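You operate a simulated robot arm through the tools that you are given. There is no shell and no other tool.

You are at the controls of a simulated robot arm. One attempt, no reset.

Task
Run bearing 95 on the tester at FAST: GOOD tray if it reads green, else the reject box.
Fine: one run; then the speed knob back to SLOW and the tester off. Where these are worked on the way, their far stop is far enough and under half their travel is too little: speed knob.

The check looks at the end state, three seconds after you hand in, the way a careful person would. Anything else that was tipped, shoved, dropped, spilled or broken makes it a failure.

Robot
A 7-joint arm with a two-finger parallel gripper, fixed in place. Base frame: the origin is on the floor under the middle of its stand, x ahead of it, y to its left, z up; the work surface is at about z = 0.9. Readings come in m, degrees, newtons and seconds.
With the tool pointing down near the work surface it reaches from about 0.24 to 0.68 m from the base axis. Its first joint turns from -66.0 to 66.0 degrees. Payload 2.4 kg.
The tool frame sits at the grasp point between the pads (the TCP): z along the fingers, y along the line on which they close. The tips reach 0.03 m beyond it. Largest opening 0.094 m; finger width 0.028, thickness 0.01; the body of the gripper, 0.05 by 0.096 m, starts 0.055 m behind the TCP.
Orientation is told as [roll, pitch, yaw] about the base's x, y, z axes, in that order, counted from this pose: with the fingers straight down and closing along the base's y, the tool's x points along the base's -x, its y along +y and its z along -z.

Tools
- The arm moves only by the tool drive_tool. Its argument "plan" is a list of rows, each a list of 7 numbers: the shift along the tool's x, y, z in m, then the turn, a rotation vector about the tool's x, y, z in degrees, then the closure, from 0 (fully open) to 1 (shut). In form: [[x, y, z, rx, ry, rz, grip], ...]. A call has 1 to 20 rows; each row shifts and turns the commanded pose from where the row before left it, along the tool's axes as they then stand. Rows are played at 5 a second. More than 0.05 m and 8.6 degrees between two rows, or a gripper value outside its range, and nothing of the call is played. Where a pose cannot be reached the arm comes as near as it can. A force on the tool above 70 N (or 10 N above the force at the start of the call, whichever is more), or a blocked arm, ends the call early, and 0.2 s more pass. The fingers move at their own pace (about 0.153 m/s each) and stop on an object; they squeeze with about 42 N. The grip force told is the motor's: it shows also when the fingers shut on nothing. Time passes only in rows, and 0.2 s behind the last, so rows that do not move let the fingers close. The reply holds the time, the measured pose of the TCP, the force on the tool along the base axes, the opening and the grip force, in the units named above and with some noise, with the torque about the TCP (base axes, N m) and any sound that the robot's microphone picked up.
- Cameras (640 x 400 px; columns grow to the right, rows downward): "scene" is fixed at [0.0423, 0.48, 1.4441]; the picture's right is [-0.68, -0.73, 0.00], its down [-0.41, 0.39, -0.83] and it looks along [0.60, -0.57, -0.56] (base axes); focal length 368 px, centre (320, 200). "wrist" rides on the gripper at [0.076, 0.014, -0.103] in the tool frame; the picture's right is [-0.18, 0.98, 0.00], its down [-0.75, -0.14, -0.64] and it looks along [-0.63, -0.12, 0.77] (tool axes); focal length 243 px, centre (320, 200). There is no depth. A picture from a camera that has moved, and an enlarged one, comes with that camera's place and axes in the base frame and with its lens.
- snapshot(camera): a new picture of that camera. No time passes.
- zoom(camera, box): a new picture of the part [left, top, right, bottom] of that camera's present view, enlarged. No time passes.
- hand_in(): hands the job in; it is judged then, once.

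Places have to be worked out from the pictures, the camera data and where the tool is seen. Open the gripper and draw the arm clear of the work before you hand the job in, unless the task says otherwise.

The tools are called after "Emit:" by a JSON object that holds its "fn" and its "kwargs". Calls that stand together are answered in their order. drive_tool: Moves the arm, as the interface text tells. Its arguments: {"type":"object","properties":{"plan":{"type":"array","items":{"type":"array","items":{"type":"number"}}}},"required":["plan"]} The other tools are called the same way: snapshot (camera) takes a picture; zoom (camera, box) takes an enlarged picture of a part of a camera's view; hand_in () hands the job in.

At the start:

```text
time_s: 0.0
ee_pos: [0.3962, 0.1305, 1.1854]
orientation: [0.0, 0.0, 0.1]
force: [-0.4, 0.2, -0.2]
wrist_torque: [0.0, 0.06, -0.03]
gripper_width: 0.0938
grip_force: 0.0
```

scene: 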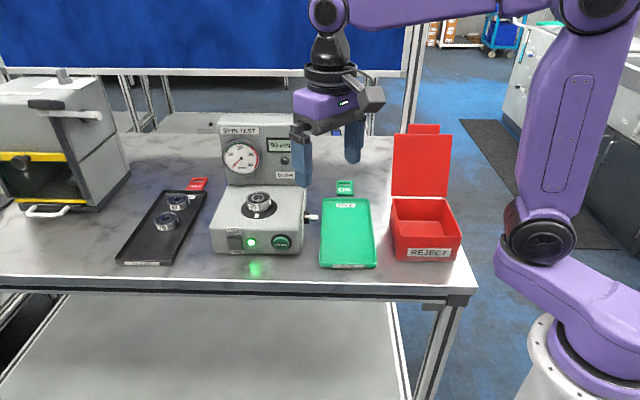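
wrist: 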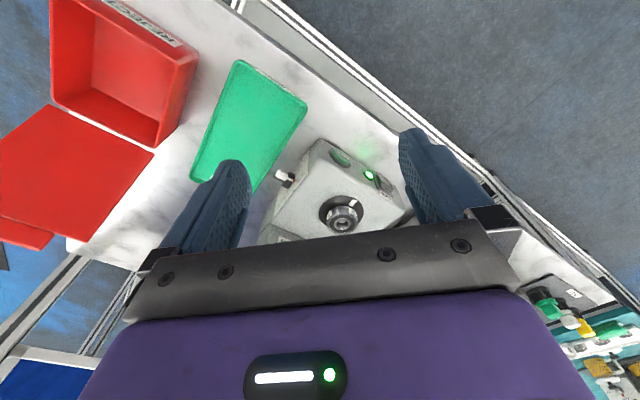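

I'll begin by looking closely at the tester, the bearings and the trays before moving anything.

Emit:
{"fn": "zoom", "kwargs": {"camera": "scene", "box": [200, 100, 330, 270]}}

Emit:
{"fn": "zoom", "kwargs": {"camera": "scene", "box": [100, 170, 220, 270]}}

Emit:
{"fn": "zoom", "kwargs": {"camera": "scene", "box": [300, 120, 480, 280]}}

Emit:
{"fn": "zoom", "kwargs": {"camera": "wrist", "box": [240, 120, 440, 260]}}

```text
2.35 times, centred on (265, 185) of scene
camera zoom: at [0.0423, 0.48, 1.4441], right [-0.68, -0.73, 0.0], down [-0.41, 0.39, -0.83], along [0.6, -0.57, -0.56], focal length 867 px, centre (449, 235)
```

zoom: 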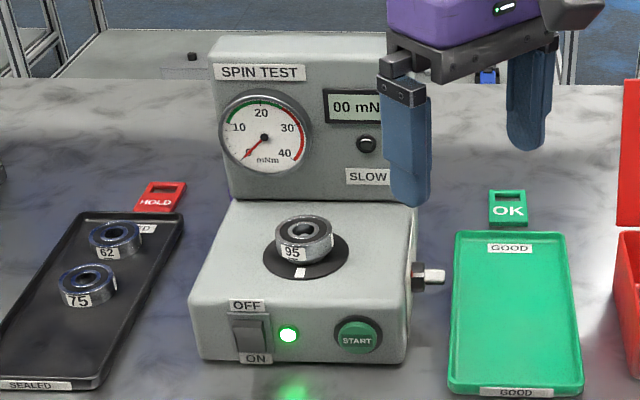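

```text
4.00 times, centred on (160, 220) of scene
camera zoom: at [0.0423, 0.48, 1.4441], right [-0.68, -0.73, 0.0], down [-0.41, 0.39, -0.83], along [0.6, -0.57, -0.56], focal length 1473 px, centre (960, 120)
```

zoom: 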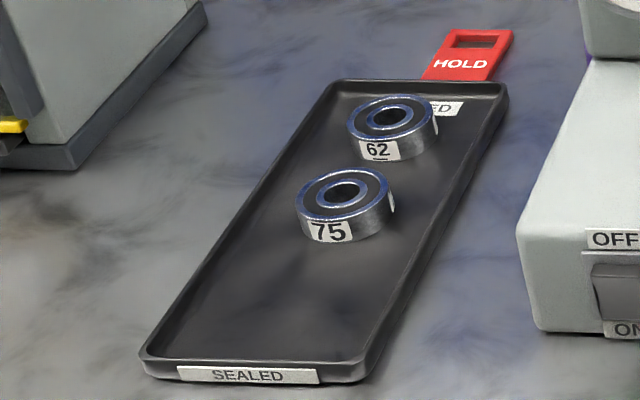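

```text
2.50 times, centred on (390, 200) of scene
camera zoom: at [0.0423, 0.48, 1.4441], right [-0.68, -0.73, 0.0], down [-0.41, 0.39, -0.83], along [0.6, -0.57, -0.56], focal length 921 px, centre (145, 200)
```

zoom: 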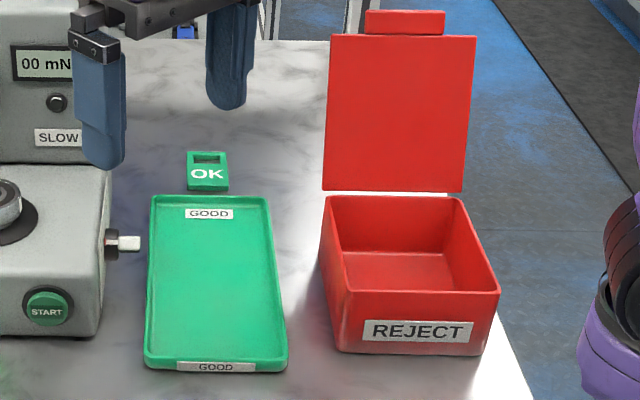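

```text
2.86 times, centred on (340, 190) of wrist
camera zoom: at [0.3204, 0.1442, 1.2883], right [0.18, 0.98, 0.0], down [0.75, -0.14, 0.64], along [0.63, -0.12, -0.77], focal length 693 px, centre (263, 229)
```

zoom: 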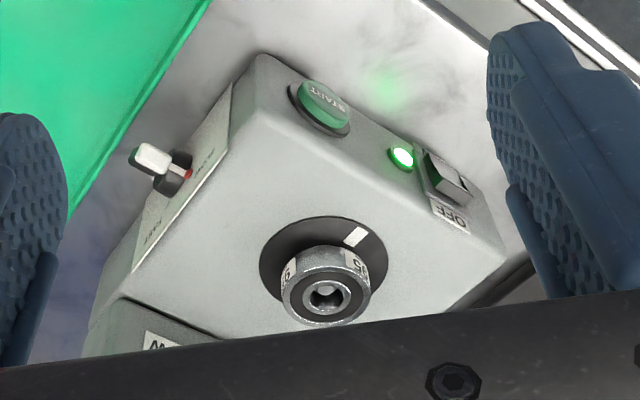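

Emit:
{"fn": "zoom", "kwargs": {"camera": "scene", "box": [240, 180, 330, 240]}}

Emit:
{"fn": "zoom", "kwargs": {"camera": "scene", "box": [210, 110, 310, 180]}}

Emit:
{"fn": "zoom", "kwargs": {"camera": "scene", "box": [205, 220, 310, 265]}}

Emit:
{"fn": "zoom", "kwargs": {"camera": "wrist", "box": [260, 130, 350, 200]}}

Emit:
{"fn": "zoom", "kwargs": {"camera": "wrist", "box": [310, 140, 420, 250]}}

```text
6.67 times, centred on (285, 210) of scene
camera zoom: at [0.0423, 0.48, 1.4441], right [-0.68, -0.73, 0.0], down [-0.41, 0.39, -0.83], along [0.6, -0.57, -0.56], focal length 2456 px, centre (553, 133)
```

zoom: 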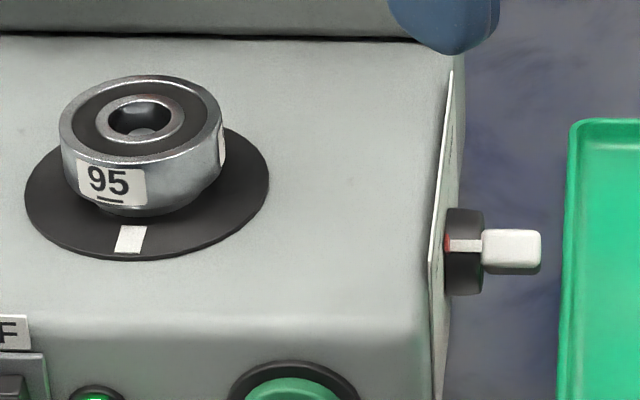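

```text
5.71 times, centred on (260, 145) of scene
camera zoom: at [0.0423, 0.48, 1.4441], right [-0.68, -0.73, 0.0], down [-0.41, 0.39, -0.83], along [0.6, -0.57, -0.56], focal length 2105 px, centre (663, 514)
```

zoom: 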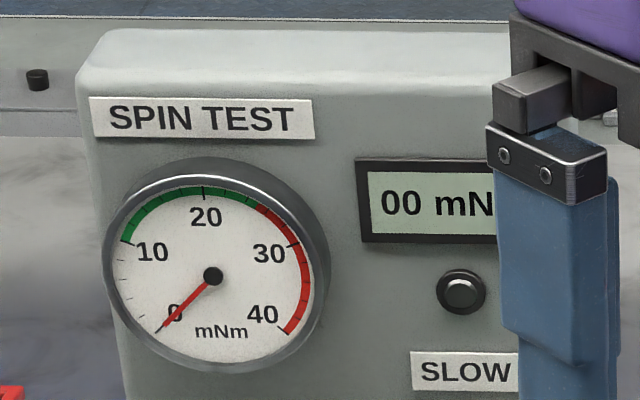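

```text
6.10 times, centred on (258, 242) of scene
camera zoom: at [0.0423, 0.48, 1.4441], right [-0.68, -0.73, 0.0], down [-0.41, 0.39, -0.83], along [0.6, -0.57, -0.56], focal length 2245 px, centre (701, -59)
```

zoom: 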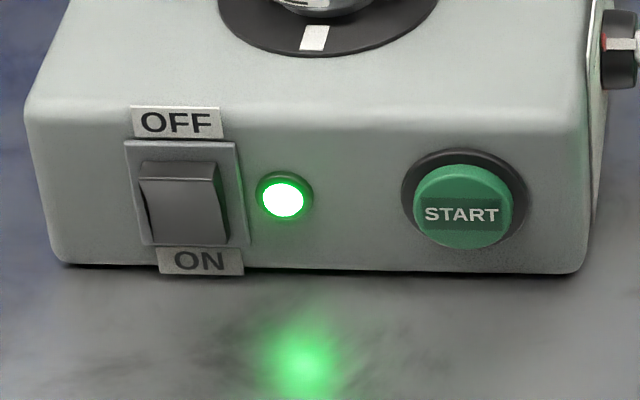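

```text
5.71 times, centred on (305, 165) of wrist
camera zoom: at [0.3204, 0.1442, 1.2883], right [0.18, 0.98, 0.0], down [0.75, -0.14, 0.64], along [0.63, -0.12, -0.77], focal length 1386 px, centre (406, 400)
```

zoom: 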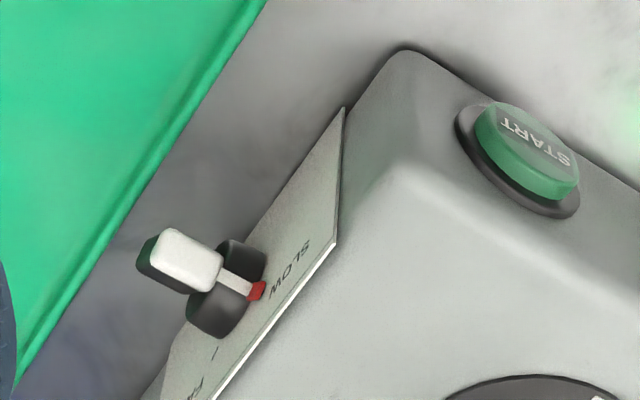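

```text
3.64 times, centred on (365, 195) of wrist
camera zoom: at [0.3204, 0.1442, 1.2883], right [0.18, 0.98, 0.0], down [0.75, -0.14, 0.64], along [0.63, -0.12, -0.77], focal length 882 px, centre (156, 218)
```

zoom: 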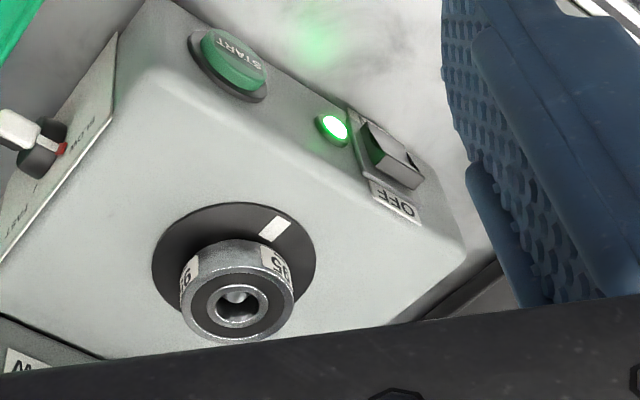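

The bearing marked 95 is already sitting on the spindle, and I place its top near (0.614, 0.127, 1.00). The lamp shows power on, and the speed knob sticks out of the robot-side face near (0.549, 0.03, 0.928). I'll move the wrist nearer and turn it about 45° so it squares up with the tester and sees the knob.

Emit:
{"fn": "drive_tool", "kwargs": {"plan": [[-0.02, -0.03, 0.02, 0, 0, 0, 0], [-0.02, -0.03, 0.02, 0, 0, 0, 0], [-0.02, -0.03, 0.02, 0, 0, 0, 0], [-0.02, -0.03, 0.02, 0, 0, 0, 0], [-0.02, -0.03, 0.02, 0, 0, 0, 0], [0, 0, 0, 0, 0, -7.5, 0], [0, 0, 0, 0, 0, -7.5, 0], [0, 0, 0, 0, 0, -7.5, 0], [0, 0, 0, 0, 0, -7.5, 0], [0, 0, 0, 0, 0, -7.5, 0], [0, 0, 0, 0, 0, -7.5, 0]]}}

```text
time_s: 2.4
ee_pos: [0.4968, -0.0195, 1.0854]
orientation: [0.0, 0.0, 45.1]
force: [0.0, -0.2, 0.1]
wrist_torque: [0.0, -0.02, -0.01]
gripper_width: 0.094
grip_force: 0.1
```

The tool is now at (0.497, -0.020, 1.085) with a 45° yaw. I'll take pictures of the knob and the tester panel from here.

Emit:
{"fn": "snapshot", "kwargs": {"camera": "wrist"}}

Emit:
{"fn": "snapshot", "kwargs": {"camera": "scene"}}

Emit:
{"fn": "zoom", "kwargs": {"camera": "scene", "box": [210, 110, 310, 180]}}

```text
taken
camera wrist: at [0.4328, -0.0641, 1.1875], right [-0.57, 0.82, 0.0], down [0.63, 0.43, 0.64], along [0.53, 0.36, -0.77], focal length 243 px, centre (320, 200)
```

wrist: 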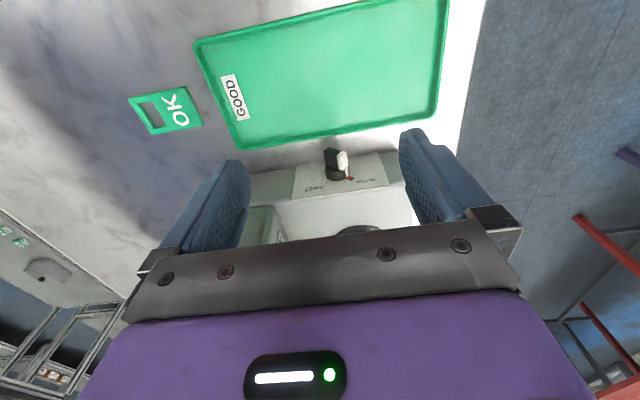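

```text
taken
```

scene: 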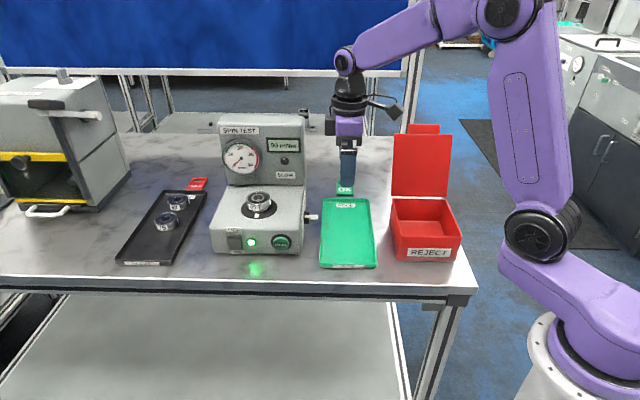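

```text
5.71 times, centred on (260, 145) of scene
camera zoom: at [0.0423, 0.48, 1.4441], right [-0.68, -0.73, 0.0], down [-0.41, 0.39, -0.83], along [0.6, -0.57, -0.56], focal length 2105 px, centre (663, 514)
```

zoom: 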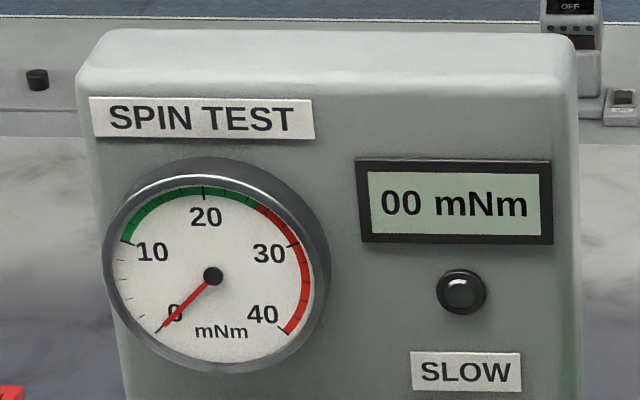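

The knob and its plate show between the fingers, so I'll enlarge that part.

Emit:
{"fn": "zoom", "kwargs": {"camera": "wrist", "box": [280, 135, 400, 210]}}

Emit:
{"fn": "zoom", "kwargs": {"camera": "scene", "box": [290, 195, 350, 235]}}

```text
5.33 times, centred on (340, 172) of wrist
camera zoom: at [0.4328, -0.0641, 1.1875], right [-0.57, 0.82, 0.0], down [0.63, 0.43, 0.64], along [0.53, 0.36, -0.77], focal length 1294 px, centre (213, 347)
```

zoom: 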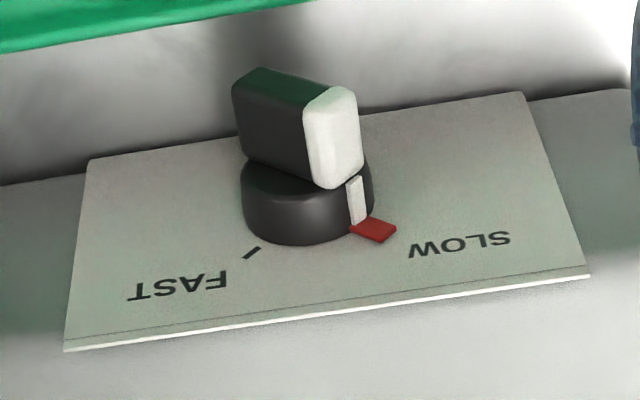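

```text
10.00 times, centred on (320, 215) of scene
camera zoom: at [0.0423, 0.48, 1.4441], right [-0.68, -0.73, 0.0], down [-0.41, 0.39, -0.83], along [0.6, -0.57, -0.56], focal length 3683 px, centre (320, 50)
```

zoom: 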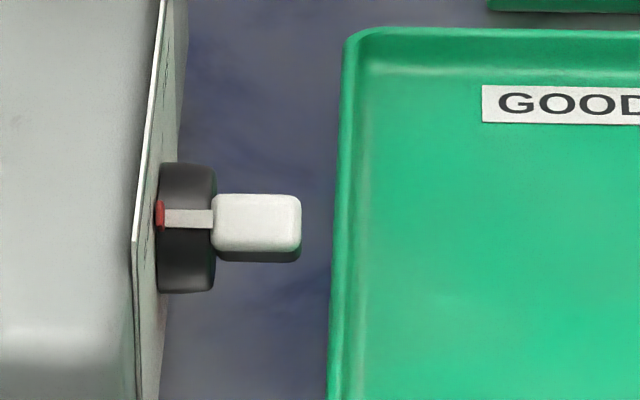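

The close view shows a bar knob with its white pointer end at SLOW (front and up). FAST lies the other way (back and up), and the axis is horizontal, near z = 0.937. I'll bring the half-closed gripper above it so the fingers straddle the bar, then check the alignment.

Emit:
{"fn": "drive_tool", "kwargs": {"plan": [[-0.02, 0.0015, 0, 0, 0, 0, 0.36], [-0.02, 0.0015, 0, 0, 0, 0, 0.36], [-0.0195, 0.0015, 0, 0, 0, 0, 0.36], [0, 0, 0.0275, 0, 0, 0, 0.36], [0, 0, 0.0275, 0, 0, 0, 0.36], [0, 0, 0, 0, 0, 0, 0.36]]}}

Emit:
{"fn": "snapshot", "kwargs": {"camera": "wrist"}}

Emit:
{"fn": "zoom", "kwargs": {"camera": "scene", "box": [260, 140, 380, 240]}}

```text
time_s: 3.8
ee_pos: [0.5362, 0.0251, 1.0315]
orientation: [0.0, 0.0, 45.0]
force: [0.1, 1.0, 0.6]
wrist_torque: [-0.02, -0.02, 0.01]
gripper_width: 0.0603
grip_force: 0.1
```

```text
taken
camera wrist: at [0.4712, -0.0193, 1.1338], right [-0.57, 0.82, 0.0], down [0.63, 0.43, 0.64], along [0.53, 0.36, -0.77], focal length 243 px, centre (320, 200)
```

wrist: 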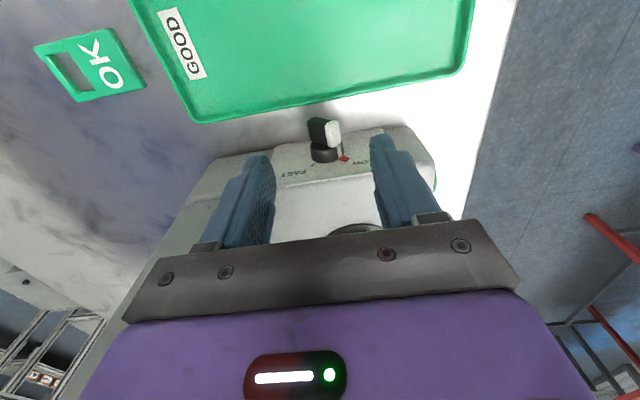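

```text
4.00 times, centred on (320, 190) of scene
camera zoom: at [0.0423, 0.48, 1.4441], right [-0.68, -0.73, 0.0], down [-0.41, 0.39, -0.83], along [0.6, -0.57, -0.56], focal length 1473 px, centre (320, 240)
```

zoom: 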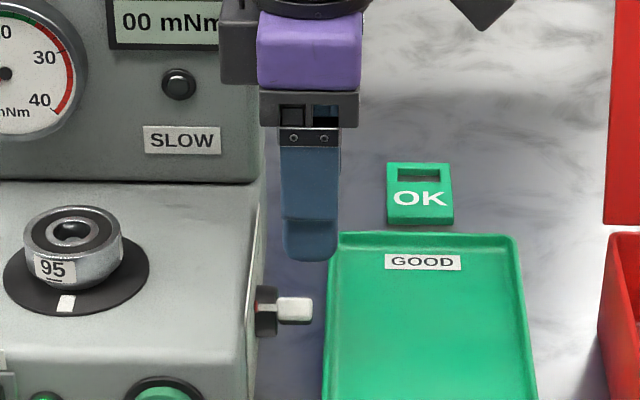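

The fingers straddle the knob, and the scene view puts them clear of its black base by a few mm. I'll enlarge the wrist view to check the front-back centring before going down.

Emit:
{"fn": "zoom", "kwargs": {"camera": "wrist", "box": [260, 100, 400, 190]}}

```text
4.44 times, centred on (330, 145) of wrist
camera zoom: at [0.4712, -0.0193, 1.1338], right [-0.57, 0.82, 0.0], down [0.63, 0.43, 0.64], along [0.53, 0.36, -0.77], focal length 1078 px, centre (276, 444)
```

zoom: 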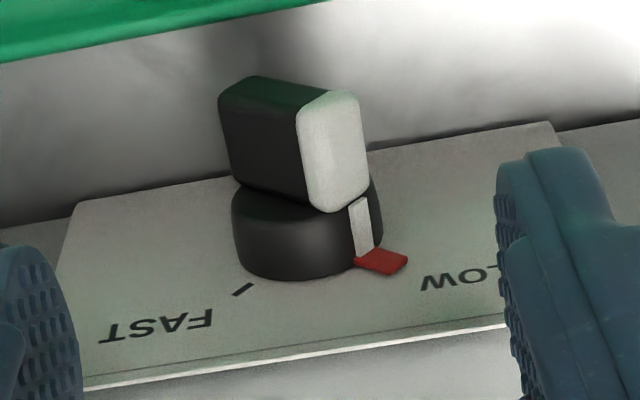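

From this picture the bar centre works out to (0.542, 0.032, 0.939), and the fingers are centred on it. I'll go down until the tips are level with the knob axis and bring the front finger nearly to the bar.

Emit:
{"fn": "drive_tool", "kwargs": {"plan": [[0, 0, 0.02, 0, 0, 0, 0.36], [0, 0, 0.02, 0, 0, 0, 0.36], [0, 0, 0.0125, 0, 0, 0, 0.36], [0, 0, 0.01, 0, 0, 0, 0.36], [0, -0.006, 0, 0, 0, 0, 0.36], [0, -0.005, 0, 0, 0, 0, 0.36], [0, 0, 0, 0, 0, 0, 0.36]]}}

Emit:
{"fn": "zoom", "kwargs": {"camera": "wrist", "box": [220, 100, 420, 220]}}

Emit:
{"fn": "zoom", "kwargs": {"camera": "scene", "box": [270, 160, 370, 240]}}

```text
time_s: 5.4
ee_pos: [0.5433, 0.0179, 0.969]
orientation: [0.0, 0.0, 45.0]
force: [0.3, 1.2, 0.8]
wrist_torque: [0.03, 0.0, 0.03]
gripper_width: 0.0601
grip_force: 0.1
```

```text
3.20 times, centred on (320, 160) of wrist
camera zoom: at [0.4785, -0.0264, 1.0707], right [-0.57, 0.82, 0.0], down [0.63, 0.43, 0.64], along [0.53, 0.36, -0.77], focal length 776 px, centre (320, 328)
```

zoom: 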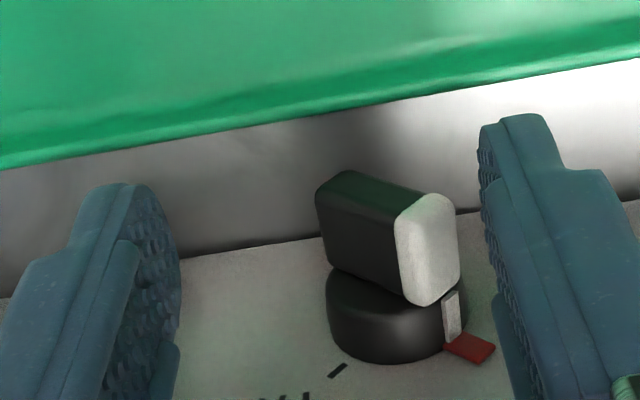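

```text
5.00 times, centred on (320, 200) of scene
camera zoom: at [0.0423, 0.48, 1.4441], right [-0.68, -0.73, 0.0], down [-0.41, 0.39, -0.83], along [0.6, -0.57, -0.56], focal length 1842 px, centre (320, 200)
```

zoom: 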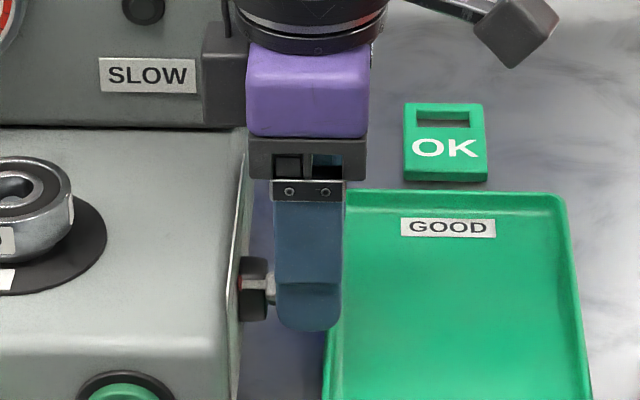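

Everything is clear and the front finger is right beside the white end. I'll push the bar over by closing the gap a little while rising slightly, so the wrist housing stays away from the back panel.

Emit:
{"fn": "drive_tool", "kwargs": {"plan": [[0, 0, -0.001, 0, 0, 0, 0.4], [0, 0, -0.001, 0, 0, 0, 0.445], [0, 0, -0.0015, 0, 0, 0, 0.49], [0, 0, -0.0015, 0, 0, 0, 0.53], [0, 0, -0.0015, 0, 0, 0, 0.574], [0, 0, 0, 0, 0, 0, 0.574]]}}

Emit:
{"fn": "zoom", "kwargs": {"camera": "wrist", "box": [220, 100, 420, 220]}}

Emit:
{"fn": "zoom", "kwargs": {"camera": "scene", "box": [210, 100, 370, 240]}}

```text
time_s: 6.8
ee_pos: [0.543, 0.0166, 0.9748]
orientation: [0.0, 0.0, 45.0]
force: [0.4, 0.2, -0.9]
wrist_torque: [0.02, -0.01, -0.02]
gripper_width: 0.0399
grip_force: 0.0
```

```text
3.20 times, centred on (320, 160) of wrist
camera zoom: at [0.4792, -0.0271, 1.0773], right [-0.56, 0.83, 0.0], down [0.63, 0.43, 0.64], along [0.53, 0.36, -0.77], focal length 776 px, centre (320, 328)
```

zoom: 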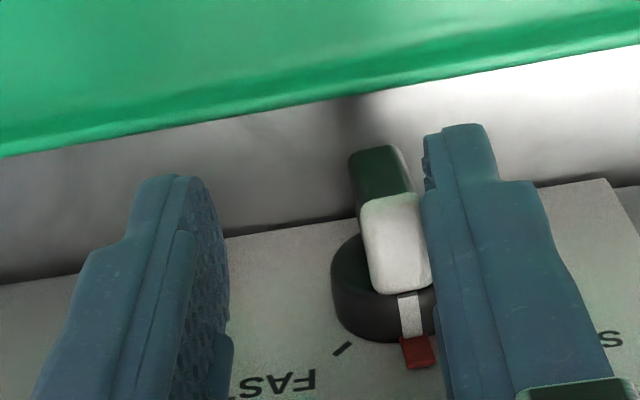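

```text
2.86 times, centred on (290, 170) of scene
camera zoom: at [0.0423, 0.48, 1.4441], right [-0.68, -0.73, 0.0], down [-0.41, 0.39, -0.83], along [0.6, -0.57, -0.56], focal length 1052 px, centre (406, 286)
```

zoom: 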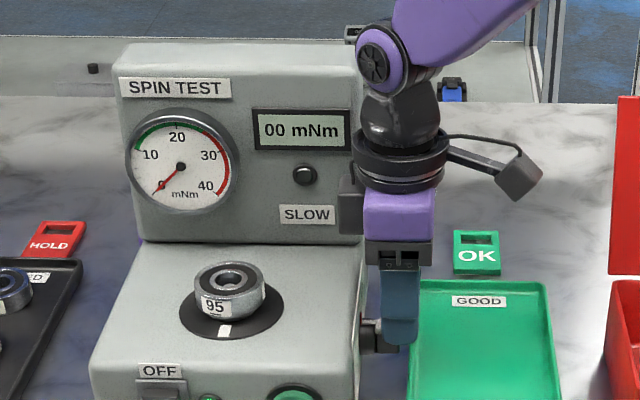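

The pointer has turned to roughly upright with almost no force. I'll push it on toward the FAST stop in small steps while watching the force.

Emit:
{"fn": "drive_tool", "kwargs": {"plan": [[0, -0.0025, 0, 0, 0, 0, 0.574], [0, -0.0025, 0, 0, 0, 0, 0.574], [0, -0.0025, 0, 0, 0, 0, 0.574], [0, -0.0025, 0, 0, 0, 0, 0.574], [0, 0, 0, 0, 0, 0, 0.574]]}}

Emit:
{"fn": "zoom", "kwargs": {"camera": "wrist", "box": [220, 100, 420, 220]}}

Emit:
{"fn": "zoom", "kwargs": {"camera": "scene", "box": [210, 100, 370, 240]}}

```text
time_s: 8.0
ee_pos: [0.5485, 0.011, 0.9765]
orientation: [-0.1, -0.1, 45.1]
force: [-7.9, 7.5, 21.1]
wrist_torque: [0.46, 0.62, 0.07]
gripper_width: 0.0458
grip_force: 4.8
```

```text
3.20 times, centred on (320, 160) of wrist
camera zoom: at [0.4853, -0.0329, 1.0782], right [-0.57, 0.82, 0.0], down [0.63, 0.43, 0.64], along [0.53, 0.36, -0.77], focal length 776 px, centre (320, 328)
```

zoom: 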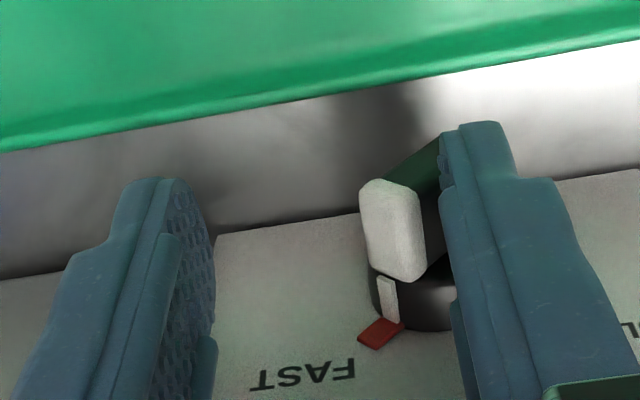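

```text
2.86 times, centred on (290, 170) of scene
camera zoom: at [0.0418, 0.4802, 1.444], right [-0.68, -0.73, 0.0], down [-0.41, 0.39, -0.83], along [0.6, -0.57, -0.56], focal length 1052 px, centre (406, 286)
```

zoom: 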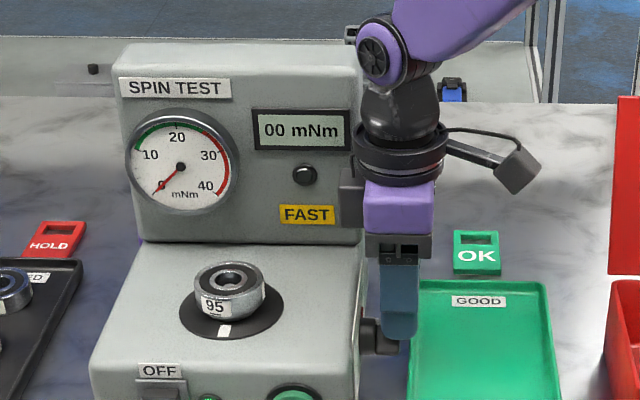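

The panel label now reads FAST, though the fingertip is pressing on the bar with about 21 N. I'll lift off straight up and see where the pointer rests.

Emit:
{"fn": "drive_tool", "kwargs": {"plan": [[0, 0.001, -0.004, 0, 0, 0, 0.574], [0, 0.002, -0.01, 0, 0, 0, 0.574], [0, 0, -0.02, 0, 0, 0, 0.574], [0, 0, -0.02, 0, 0, 0, 0.574], [0, 0, 0, 0, 0, 0, 0.574]]}}

Emit:
{"fn": "zoom", "kwargs": {"camera": "wrist", "box": [260, 100, 400, 190]}}

Emit:
{"fn": "zoom", "kwargs": {"camera": "scene", "box": [210, 100, 370, 240]}}

```text
time_s: 9.2
ee_pos: [0.5491, 0.0126, 1.031]
orientation: [0.0, -0.1, 45.0]
force: [0.4, -0.3, -0.1]
wrist_torque: [-0.02, 0.01, -0.04]
gripper_width: 0.0398
grip_force: 0.1
```

```text
4.44 times, centred on (330, 145) of wrist
camera zoom: at [0.4844, -0.0313, 1.1336], right [-0.56, 0.83, 0.0], down [0.63, 0.43, 0.64], along [0.53, 0.36, -0.77], focal length 1078 px, centre (276, 444)
```

zoom: 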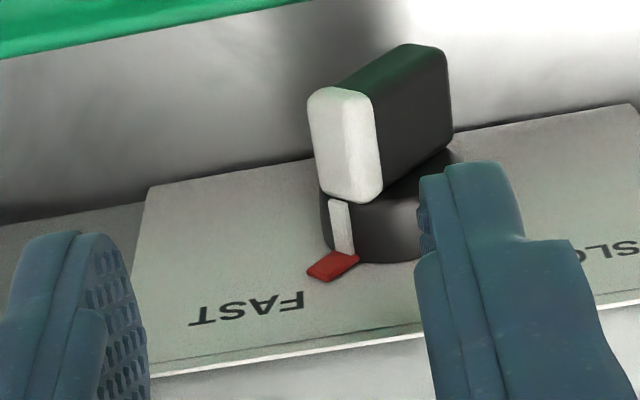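

```text
2.86 times, centred on (290, 170) of scene
camera zoom: at [0.0423, 0.48, 1.4441], right [-0.68, -0.73, 0.0], down [-0.41, 0.39, -0.83], along [0.6, -0.57, -0.56], focal length 1052 px, centre (406, 286)
```

zoom: 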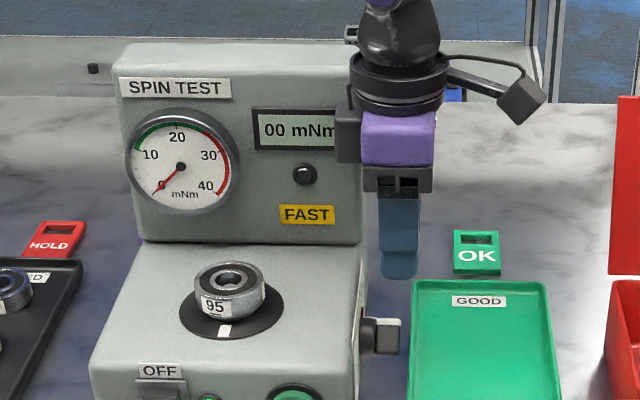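

The knob rests fully at FAST and the tester still reads 00. I'll rise, close the fingers, move round to the front of the START button near (0.5225, 0.141, 0.936), and tilt the tool 40° so the tips point at it.

Emit:
{"fn": "drive_tool", "kwargs": {"plan": [[0, 0, -0.035, 0, 0, 0, 1], [0, 0, -0.035, 0, 0, 0, 1], [-0.005, 0.039, 0, 0, 0, 0, 1], [-0.005, 0.039, 0, 0, 0, 0, 1], [-0.005, 0.039, 0, 0, 0, 0, 1], [-0.005, 0.039, 0, 0, 0, 0, 1], [-0.026, 0, 0, 0, 0, 0, 1], [-0.026, 0, 0, 0, 0, 0, 1], [0, 0, 0, 8, 0, 0, 1], [0, 0, 0, 8, 0, 0, 1], [0, 0, 0, 8, 0, 0, 1], [0, 0, 0, 8, 0, 0, 1], [0, 0, 0, 8, 0, 0, 1], [0, 0, 0, 0, 0, 0, 1]]}}

Emit:
{"fn": "snapshot", "kwargs": {"camera": "wrist"}}

Emit:
{"fn": "snapshot", "kwargs": {"camera": "scene"}}

```text
time_s: 12.2
ee_pos: [0.4904, 0.1737, 1.0997]
orientation: [-40.1, 0.0, 45.0]
force: [-0.4, 0.2, 0.1]
wrist_torque: [-0.03, 0.01, -0.03]
gripper_width: 0.0
grip_force: 32.8
```

```text
taken
camera wrist: at [0.3809, 0.1739, 1.168], right [-0.4, 0.66, -0.63], down [0.32, 0.75, 0.58], along [0.86, 0.03, -0.51], focal length 243 px, centre (320, 200)
```

wrist: 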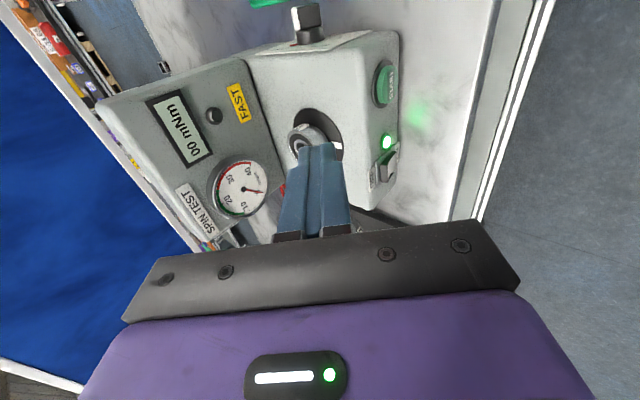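

```text
taken
```

scene: 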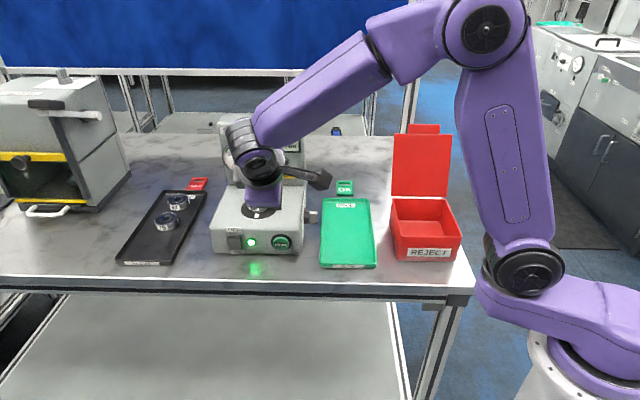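

The tool is tilted and still well clear, and the wrist camera can see the gauge, START, the lamp and the switch. I'll enlarge this view to refine where START and the switch are.

Emit:
{"fn": "zoom", "kwargs": {"camera": "wrist", "box": [330, 40, 430, 220]}}

Emit:
{"fn": "zoom", "kwargs": {"camera": "scene", "box": [200, 190, 330, 265]}}

```text
2.22 times, centred on (380, 130) of wrist
camera zoom: at [0.3809, 0.1739, 1.168], right [-0.4, 0.66, -0.63], down [0.32, 0.75, 0.58], along [0.86, 0.03, -0.51], focal length 539 px, centre (187, 356)
```

zoom: 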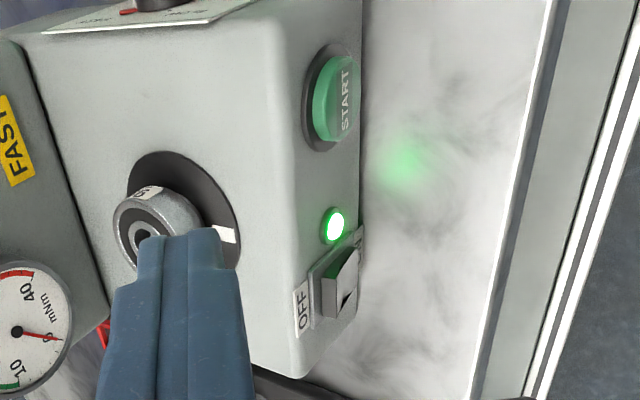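

```text
4.92 times, centred on (265, 228) of scene
camera zoom: at [0.0423, 0.48, 1.4441], right [-0.68, -0.73, 0.0], down [-0.41, 0.39, -0.83], along [0.6, -0.57, -0.56], focal length 1813 px, centre (591, 65)
```

zoom: 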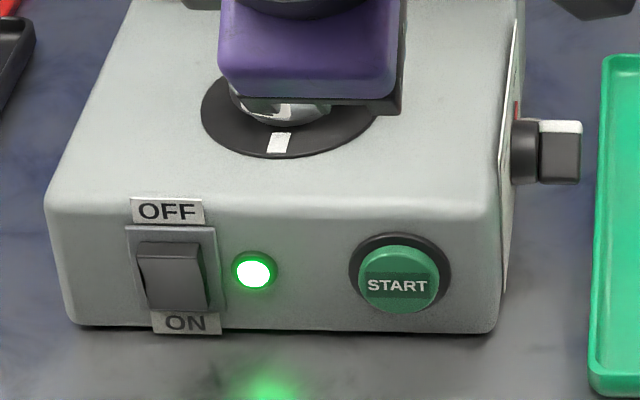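

START triangulates to (0.5236, 0.1404, 0.935), which matches the tool's sideways position. I'll go straight down to its height, stopping about 20 mm in front of it.

Emit:
{"fn": "drive_tool", "kwargs": {"plan": [[0, 0.01906, 0.02264, 0, 0, 0, 1], [0, 0.01906, 0.02264, 0, 0, 0, 1], [0, 0.01906, 0.02264, 0, 0, 0, 1], [0, 0.01906, 0.02264, 0, 0, 0, 1], [0, 0.01906, 0.02264, 0, 0, 0, 1], [0, 0, 0, 0, 0, 0, 1]]}}

Emit:
{"fn": "snapshot", "kwargs": {"camera": "wrist"}}

Emit:
{"fn": "zoom", "kwargs": {"camera": "scene", "box": [200, 150, 360, 280]}}

```text
time_s: 13.6
ee_pos: [0.4896, 0.1753, 0.9497]
orientation: [-40.0, -0.1, 45.0]
force: [-0.7, -0.1, 1.0]
wrist_torque: [0.01, -0.05, 0.0]
gripper_width: 0.0
grip_force: 32.9
```

```text
taken
camera wrist: at [0.3812, 0.1747, 1.0193], right [-0.4, 0.66, -0.63], down [0.32, 0.75, 0.58], along [0.86, 0.03, -0.51], focal length 243 px, centre (320, 200)
```

wrist: 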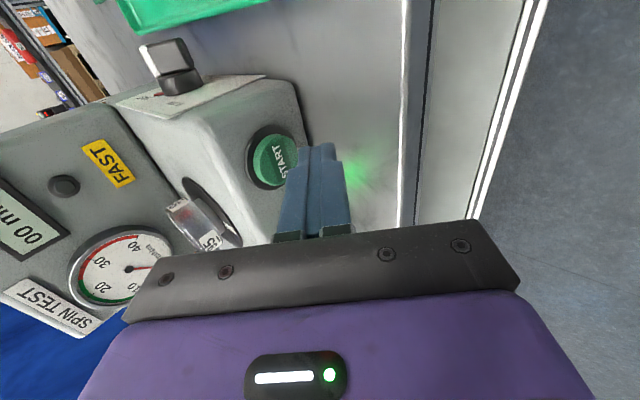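

```text
3.08 times, centred on (280, 215) of scene
camera zoom: at [0.0423, 0.48, 1.4441], right [-0.68, -0.73, 0.0], down [-0.41, 0.39, -0.83], along [0.6, -0.57, -0.56], focal length 1133 px, centre (443, 154)
```

zoom: 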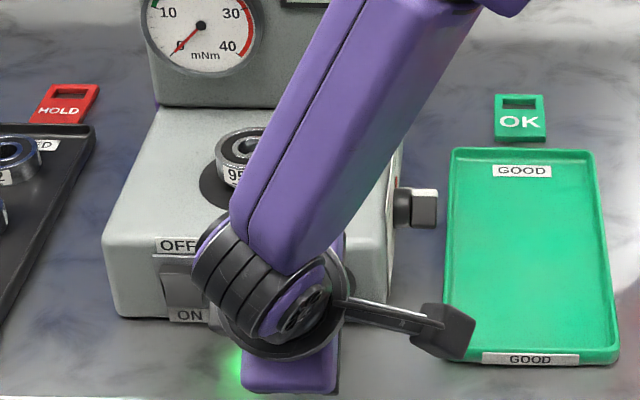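

The tips sit about 20 mm in front of START at the right height, and the gauge is at zero. I'll move straight in and press gently in 2 mm steps.

Emit:
{"fn": "drive_tool", "kwargs": {"plan": [[0, -0.0046, 0.00386, 0, 0, 0, 1], [0, -0.0046, 0.00386, 0, 0, 0, 1], [0, -0.0046, 0.00386, 0, 0, 0, 1], [0, -0.00153, 0.00129, 0, 0, 0, 1], [0, -0.00153, 0.00129, 0, 0, 0, 1], [0, -0.00153, 0.00129, 0, 0, 0, 1]]}}

Emit:
{"fn": "zoom", "kwargs": {"camera": "wrist", "box": [0, 60, 360, 340]}}

```text
time_s: 15.0
ee_pos: [0.5038, 0.1591, 0.9508]
orientation: [-40.0, 0.1, 45.1]
force: [-4.6, 4.1, 0.2]
wrist_torque: [0.1, 0.11, -0.02]
gripper_width: 0.0
grip_force: 33.3
heard: click
```

```text
1.43 times, centred on (180, 200) of wrist
camera zoom: at [0.3965, 0.1583, 1.02], right [-0.4, 0.66, -0.63], down [0.32, 0.75, 0.58], along [0.86, 0.04, -0.51], focal length 347 px, centre (520, 200)
```

zoom: 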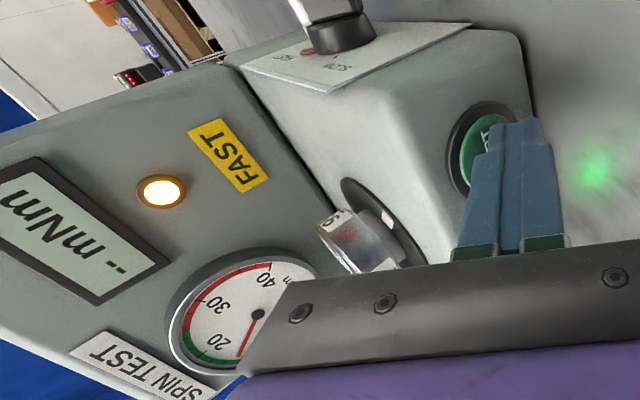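

A click was heard, the amber lamp is lit, the display shows "--" and the bearing is spinning, so the run has started. I'll back straight off the button and wait, looking at the gauge as it goes.

Emit:
{"fn": "drive_tool", "kwargs": {"plan": [[0, 0.00766, -0.00643, 0, 0, 0, 1], [0, 0.00766, -0.00643, 0, 0, 0, 1], [0, 0.00766, -0.00643, 0, 0, 0, 1], [0, 0.00766, -0.00643, 0, 0, 0, 1], [0, 0, 0, 0, 0, 0, 1]]}}

Emit:
{"fn": "snapshot", "kwargs": {"camera": "wrist"}}

Emit:
{"fn": "zoom", "kwargs": {"camera": "scene", "box": [210, 100, 330, 260]}}

```text
time_s: 16.2
ee_pos: [0.4763, 0.1858, 0.9507]
orientation: [-40.0, 0.0, 45.1]
force: [0.1, 0.1, -0.7]
wrist_torque: [0.01, -0.01, 0.0]
gripper_width: 0.0002
grip_force: 32.5
```

```text
taken
camera wrist: at [0.3676, 0.1862, 1.0206], right [-0.4, 0.66, -0.63], down [0.32, 0.75, 0.58], along [0.86, 0.03, -0.51], focal length 243 px, centre (320, 200)
```

wrist: 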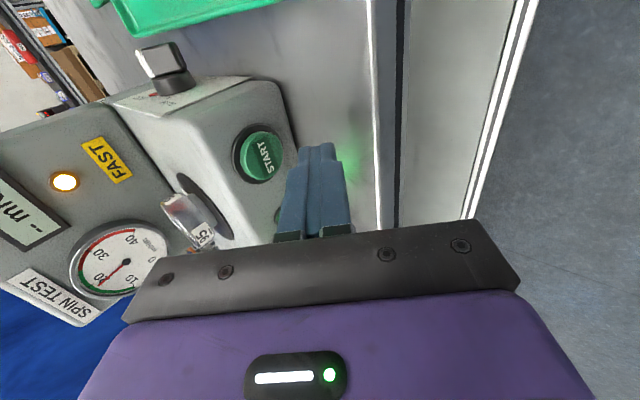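

```text
2.50 times, centred on (270, 180) of scene
camera zoom: at [0.0423, 0.48, 1.4441], right [-0.68, -0.73, 0.0], down [-0.41, 0.39, -0.83], along [0.6, -0.57, -0.56], focal length 921 px, centre (445, 250)
```

zoom: 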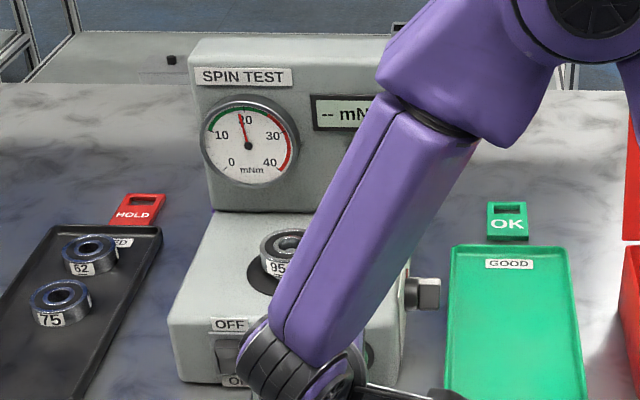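

The run is on and the needle is rising, around 18 now, with the lamp still amber. I'll hold still so it can finish.

Emit:
{"fn": "drive_tool", "kwargs": {"plan": [[0, 0, 0, 0, 0, 0, 1], [0, 0, 0, 0, 0, 0, 1], [0, 0, 0, 0, 0, 0, 1], [0, 0, 0, 0, 0, 0, 1], [0, 0, 0, 0, 0, 0, 1], [0, 0, 0, 0, 0, 0, 1], [0, 0, 0, 0, 0, 0, 1], [0, 0, 0, 0, 0, 0, 1]]}}

Emit:
{"fn": "zoom", "kwargs": {"camera": "wrist", "box": [0, 60, 300, 340]}}

Emit:
{"fn": "zoom", "kwargs": {"camera": "scene", "box": [215, 110, 315, 180]}}

```text
time_s: 18.0
ee_pos: [0.476, 0.1868, 0.9518]
orientation: [-40.0, 0.1, 44.9]
force: [0.5, -1.1, 0.3]
wrist_torque: [-0.01, -0.02, -0.03]
gripper_width: 0.0002
grip_force: 33.1
```

```text
1.43 times, centred on (150, 200) of wrist
camera zoom: at [0.3678, 0.1861, 1.0206], right [-0.4, 0.66, -0.63], down [0.32, 0.75, 0.58], along [0.86, 0.03, -0.51], focal length 347 px, centre (563, 200)
```

zoom: 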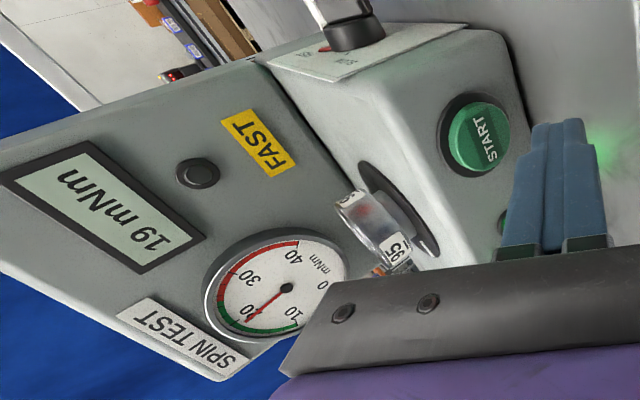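

```text
5.71 times, centred on (265, 145) of scene
camera zoom: at [0.0423, 0.48, 1.4441], right [-0.68, -0.73, 0.0], down [-0.41, 0.39, -0.83], along [0.6, -0.57, -0.56], focal length 2105 px, centre (634, 514)
```

zoom: 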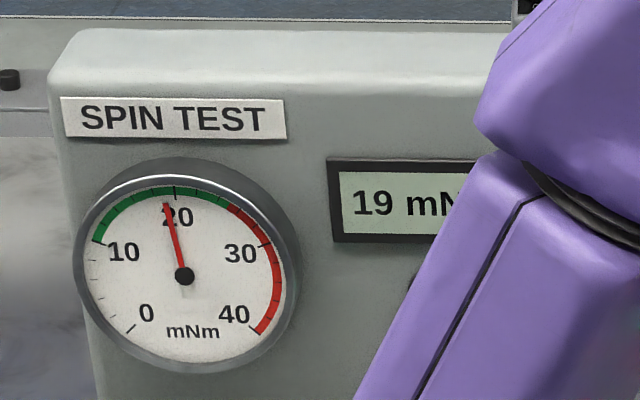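

The run looks finished: the lamp is out, the display shows 19 mNm and the needle is in the green band (about 10–26). I'll wait another moment to confirm the reading holds and the bearing has stopped.

Emit:
{"fn": "drive_tool", "kwargs": {"plan": [[0, 0, 0, 0, 0, 0, 1], [0, 0, 0, 0, 0, 0, 1], [0, 0, 0, 0, 0, 0, 1], [0, 0, 0, 0, 0, 0, 1], [0, 0, 0, 0, 0, 0, 1], [0, 0, 0, 0, 0, 0, 1], [0, 0, 0, 0, 0, 0, 1], [0, 0, 0, 0, 0, 0, 1], [0, 0, 0, 0, 0, 0, 1], [0, 0, 0, 0, 0, 0, 1]]}}

Emit:
{"fn": "zoom", "kwargs": {"camera": "wrist", "box": [0, 60, 300, 340]}}

Emit:
{"fn": "zoom", "kwargs": {"camera": "scene", "box": [200, 110, 320, 260]}}

```text
time_s: 20.2
ee_pos: [0.476, 0.1846, 0.9522]
orientation: [-40.0, 0.0, 45.0]
force: [-0.1, 0.1, -0.4]
wrist_torque: [0.0, 0.02, 0.0]
gripper_width: 0.0002
grip_force: 32.8
```

```text
1.43 times, centred on (150, 200) of wrist
camera zoom: at [0.3678, 0.1861, 1.0206], right [-0.4, 0.66, -0.63], down [0.32, 0.75, 0.58], along [0.86, 0.03, -0.51], focal length 347 px, centre (563, 200)
```

zoom: 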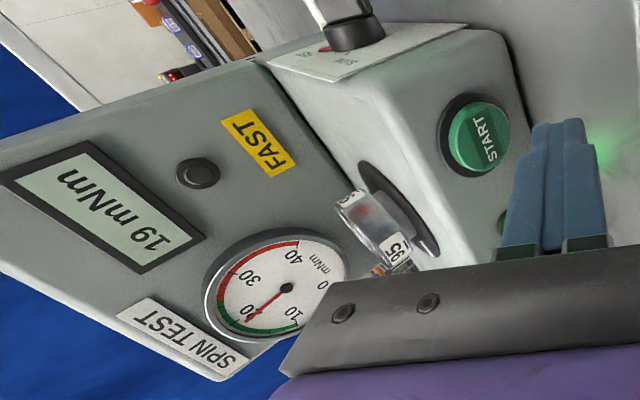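

```text
2.67 times, centred on (260, 185) of scene
camera zoom: at [0.0423, 0.48, 1.4441], right [-0.68, -0.73, 0.0], down [-0.41, 0.39, -0.83], along [0.6, -0.57, -0.56], focal length 982 px, centre (480, 240)
```

zoom: 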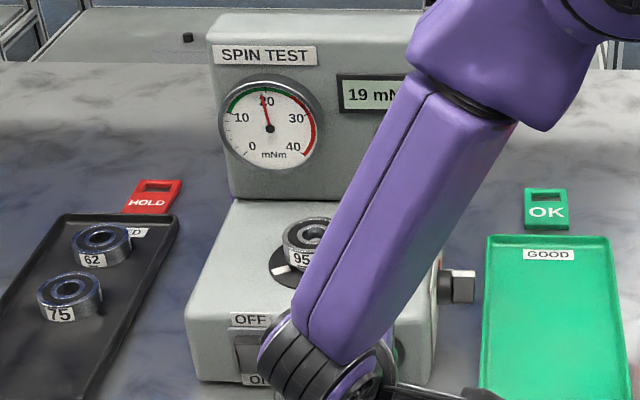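

The reading holds at 19 mNm in the green, so bearing 95 goes to the GOOD tray. First the knob goes back to SLOW: I'll rise, level the tool, and go back above the knob with the fingers straddling it.

Emit:
{"fn": "drive_tool", "kwargs": {"plan": [[0, -0.01906, -0.02264, 0, 0, 0, 1], [0, -0.01906, -0.02264, 0, 0, 0, 1], [0, -0.01906, -0.02264, 0, 0, 0, 1], [0, -0.01906, -0.02264, 0, 0, 0, 1], [0, -0.01906, -0.02264, 0, 0, 0, 1], [0, 0, 0, -8, 0, 0, 1], [0, 0, 0, -8, 0, 0, 1], [0, 0, 0, -8, 0, 0, 1], [0, 0, 0, -8, 0, 0, 1], [0, 0, 0, -8, 0, 0, 1], [0.0354, 0, 0, 0, 0, 0, 0.36], [0.0354, 0, 0, 0, 0, 0, 0.36], [0, -0.0388, 0, 0, 0, 0, 0.36], [0, -0.0388, 0, 0, 0, 0, 0.36], [0, -0.0388, 0, 0, 0, 0, 0.36], [0, -0.0388, 0, 0, 0, 0, 0.36], [0, 0, 0.035, 0, 0, 0, 0.36], [0, 0, 0.035, 0, 0, 0, 0.36], [0, 0, 0, 0, 0, 0, 0.36]]}}

Emit:
{"fn": "zoom", "kwargs": {"camera": "wrist", "box": [240, 80, 400, 190]}}

Emit:
{"fn": "zoom", "kwargs": {"camera": "scene", "box": [210, 100, 370, 240]}}

```text
time_s: 24.2
ee_pos: [0.5407, 0.027, 1.0292]
orientation: [0.0, 0.0, 45.0]
force: [0.7, 0.6, 0.2]
wrist_torque: [-0.01, 0.0, -0.01]
gripper_width: 0.0601
grip_force: 0.1
```

```text
3.64 times, centred on (320, 135) of wrist
camera zoom: at [0.4767, -0.0184, 1.1305], right [-0.57, 0.82, 0.0], down [0.63, 0.43, 0.64], along [0.53, 0.36, -0.77], focal length 882 px, centre (320, 436)
```

zoom: 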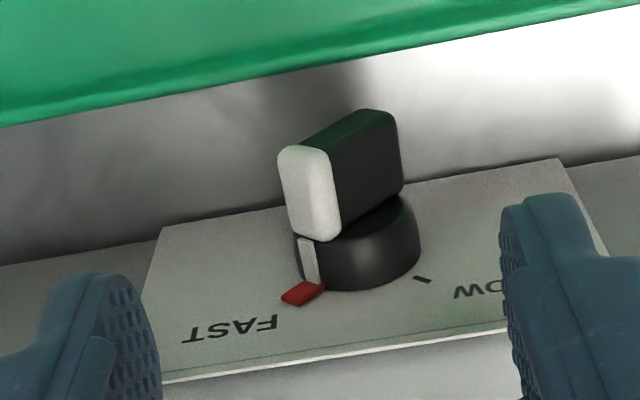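

```text
2.86 times, centred on (290, 170) of scene
camera zoom: at [0.0423, 0.48, 1.4441], right [-0.68, -0.73, 0.0], down [-0.41, 0.39, -0.83], along [0.6, -0.57, -0.56], focal length 1052 px, centre (406, 286)
```

zoom: 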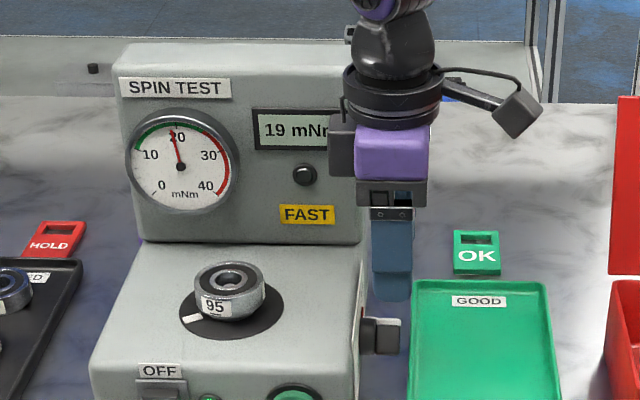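

The tester still shows 19 mNm and the pointer is at FAST. I'll shift about 4 mm outward to clear the knob base, go down, and bring the rear finger up near the white end.

Emit:
{"fn": "drive_tool", "kwargs": {"plan": [[0.0045, 0.001, 0, 0, 0, 0, 0.36], [0, 0, 0.02, 0, 0, 0, 0.36], [0, 0, 0.02, 0, 0, 0, 0.36], [0, 0, 0.02, 0, 0, 0, 0.36], [0, 0.006, 0, 0, 0, 0, 0.36], [0, 0.005, 0, 0, 0, 0, 0.36], [0, 0, 0, 0, 0, 0, 0.36]]}}

Emit:
{"fn": "zoom", "kwargs": {"camera": "wrist", "box": [220, 80, 420, 220]}}

Emit:
{"fn": "zoom", "kwargs": {"camera": "scene", "box": [270, 160, 370, 240]}}

```text
time_s: 25.8
ee_pos: [0.5268, 0.0319, 0.9699]
orientation: [0.0, 0.0, 45.0]
force: [0.9, -0.2, 0.0]
wrist_torque: [-0.05, 0.03, 0.02]
gripper_width: 0.0601
grip_force: 0.0
```

```text
2.86 times, centred on (320, 150) of wrist
camera zoom: at [0.4618, -0.0129, 1.0717], right [-0.57, 0.82, 0.0], down [0.63, 0.43, 0.64], along [0.53, 0.36, -0.77], focal length 693 px, centre (320, 343)
```

zoom: 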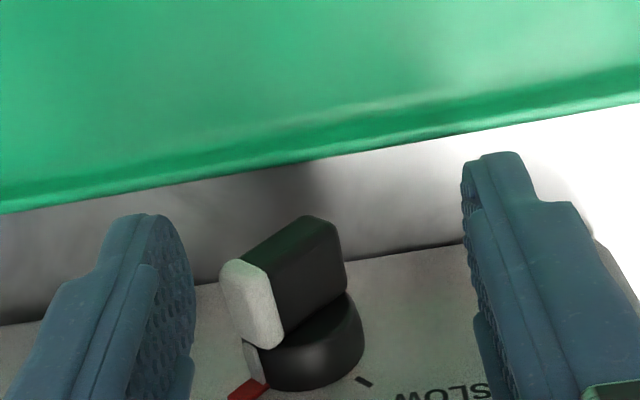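

```text
5.00 times, centred on (320, 200) of scene
camera zoom: at [0.0423, 0.48, 1.4441], right [-0.68, -0.73, 0.0], down [-0.41, 0.39, -0.83], along [0.6, -0.57, -0.56], focal length 1842 px, centre (320, 200)
```

zoom: 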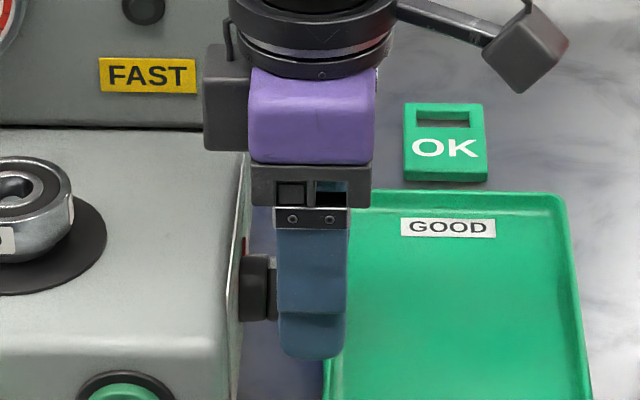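

Clearance is good and the rear finger is right beside the white end. I'll push it forward toward SLOW, rising slightly as the bar swings up.

Emit:
{"fn": "drive_tool", "kwargs": {"plan": [[0, 0.0025, -0.0016, 0, 0, 0, 0.36], [0, 0.0025, -0.0016, 0, 0, 0, 0.36], [0, 0.0025, -0.0016, 0, 0, 0, 0.36], [0, 0.0025, -0.0016, 0, 0, 0, 0.36], [0, 0.0025, -0.0016, 0, 0, 0, 0.36], [0, 0.0025, 0, 0, 0, 0, 0.36], [0, 0.0025, 0, 0, 0, 0, 0.36], [0, 0.002, 0, 0, 0, 0, 0.36], [0, 0, 0, 0, 0, 0, 0.36]]}}

Emit:
{"fn": "zoom", "kwargs": {"camera": "wrist", "box": [220, 80, 420, 220]}}

Emit:
{"fn": "zoom", "kwargs": {"camera": "scene", "box": [210, 100, 370, 240]}}

```text
time_s: 27.8
ee_pos: [0.5109, 0.0451, 0.978]
orientation: [0.1, 0.0, 45.1]
force: [0.7, -2.2, 6.3]
wrist_torque: [-0.16, -0.2, -0.04]
gripper_width: 0.0619
grip_force: 1.1
```

```text
2.86 times, centred on (320, 150) of wrist
camera zoom: at [0.4477, 0.0001, 1.0788], right [-0.57, 0.82, 0.0], down [0.63, 0.43, 0.64], along [0.53, 0.36, -0.77], focal length 693 px, centre (320, 343)
```

zoom: 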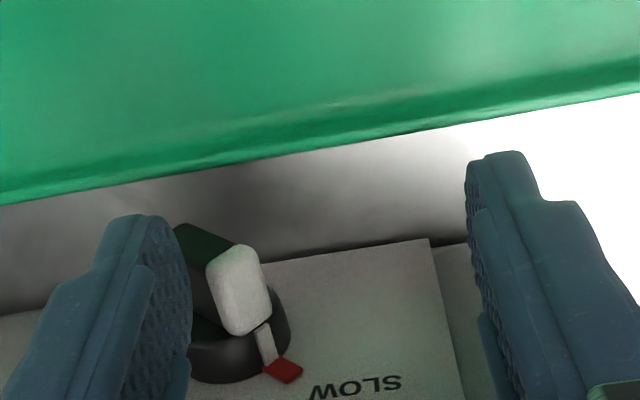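

```text
2.86 times, centred on (290, 170) of scene
camera zoom: at [0.0423, 0.4799, 1.4441], right [-0.68, -0.73, 0.0], down [-0.41, 0.39, -0.83], along [0.6, -0.56, -0.56], focal length 1052 px, centre (406, 286)
```

zoom: 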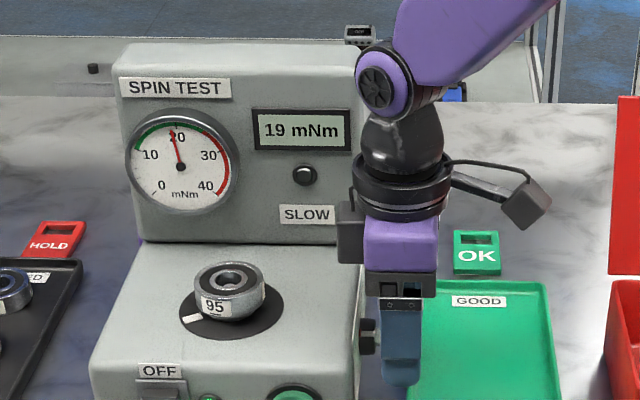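

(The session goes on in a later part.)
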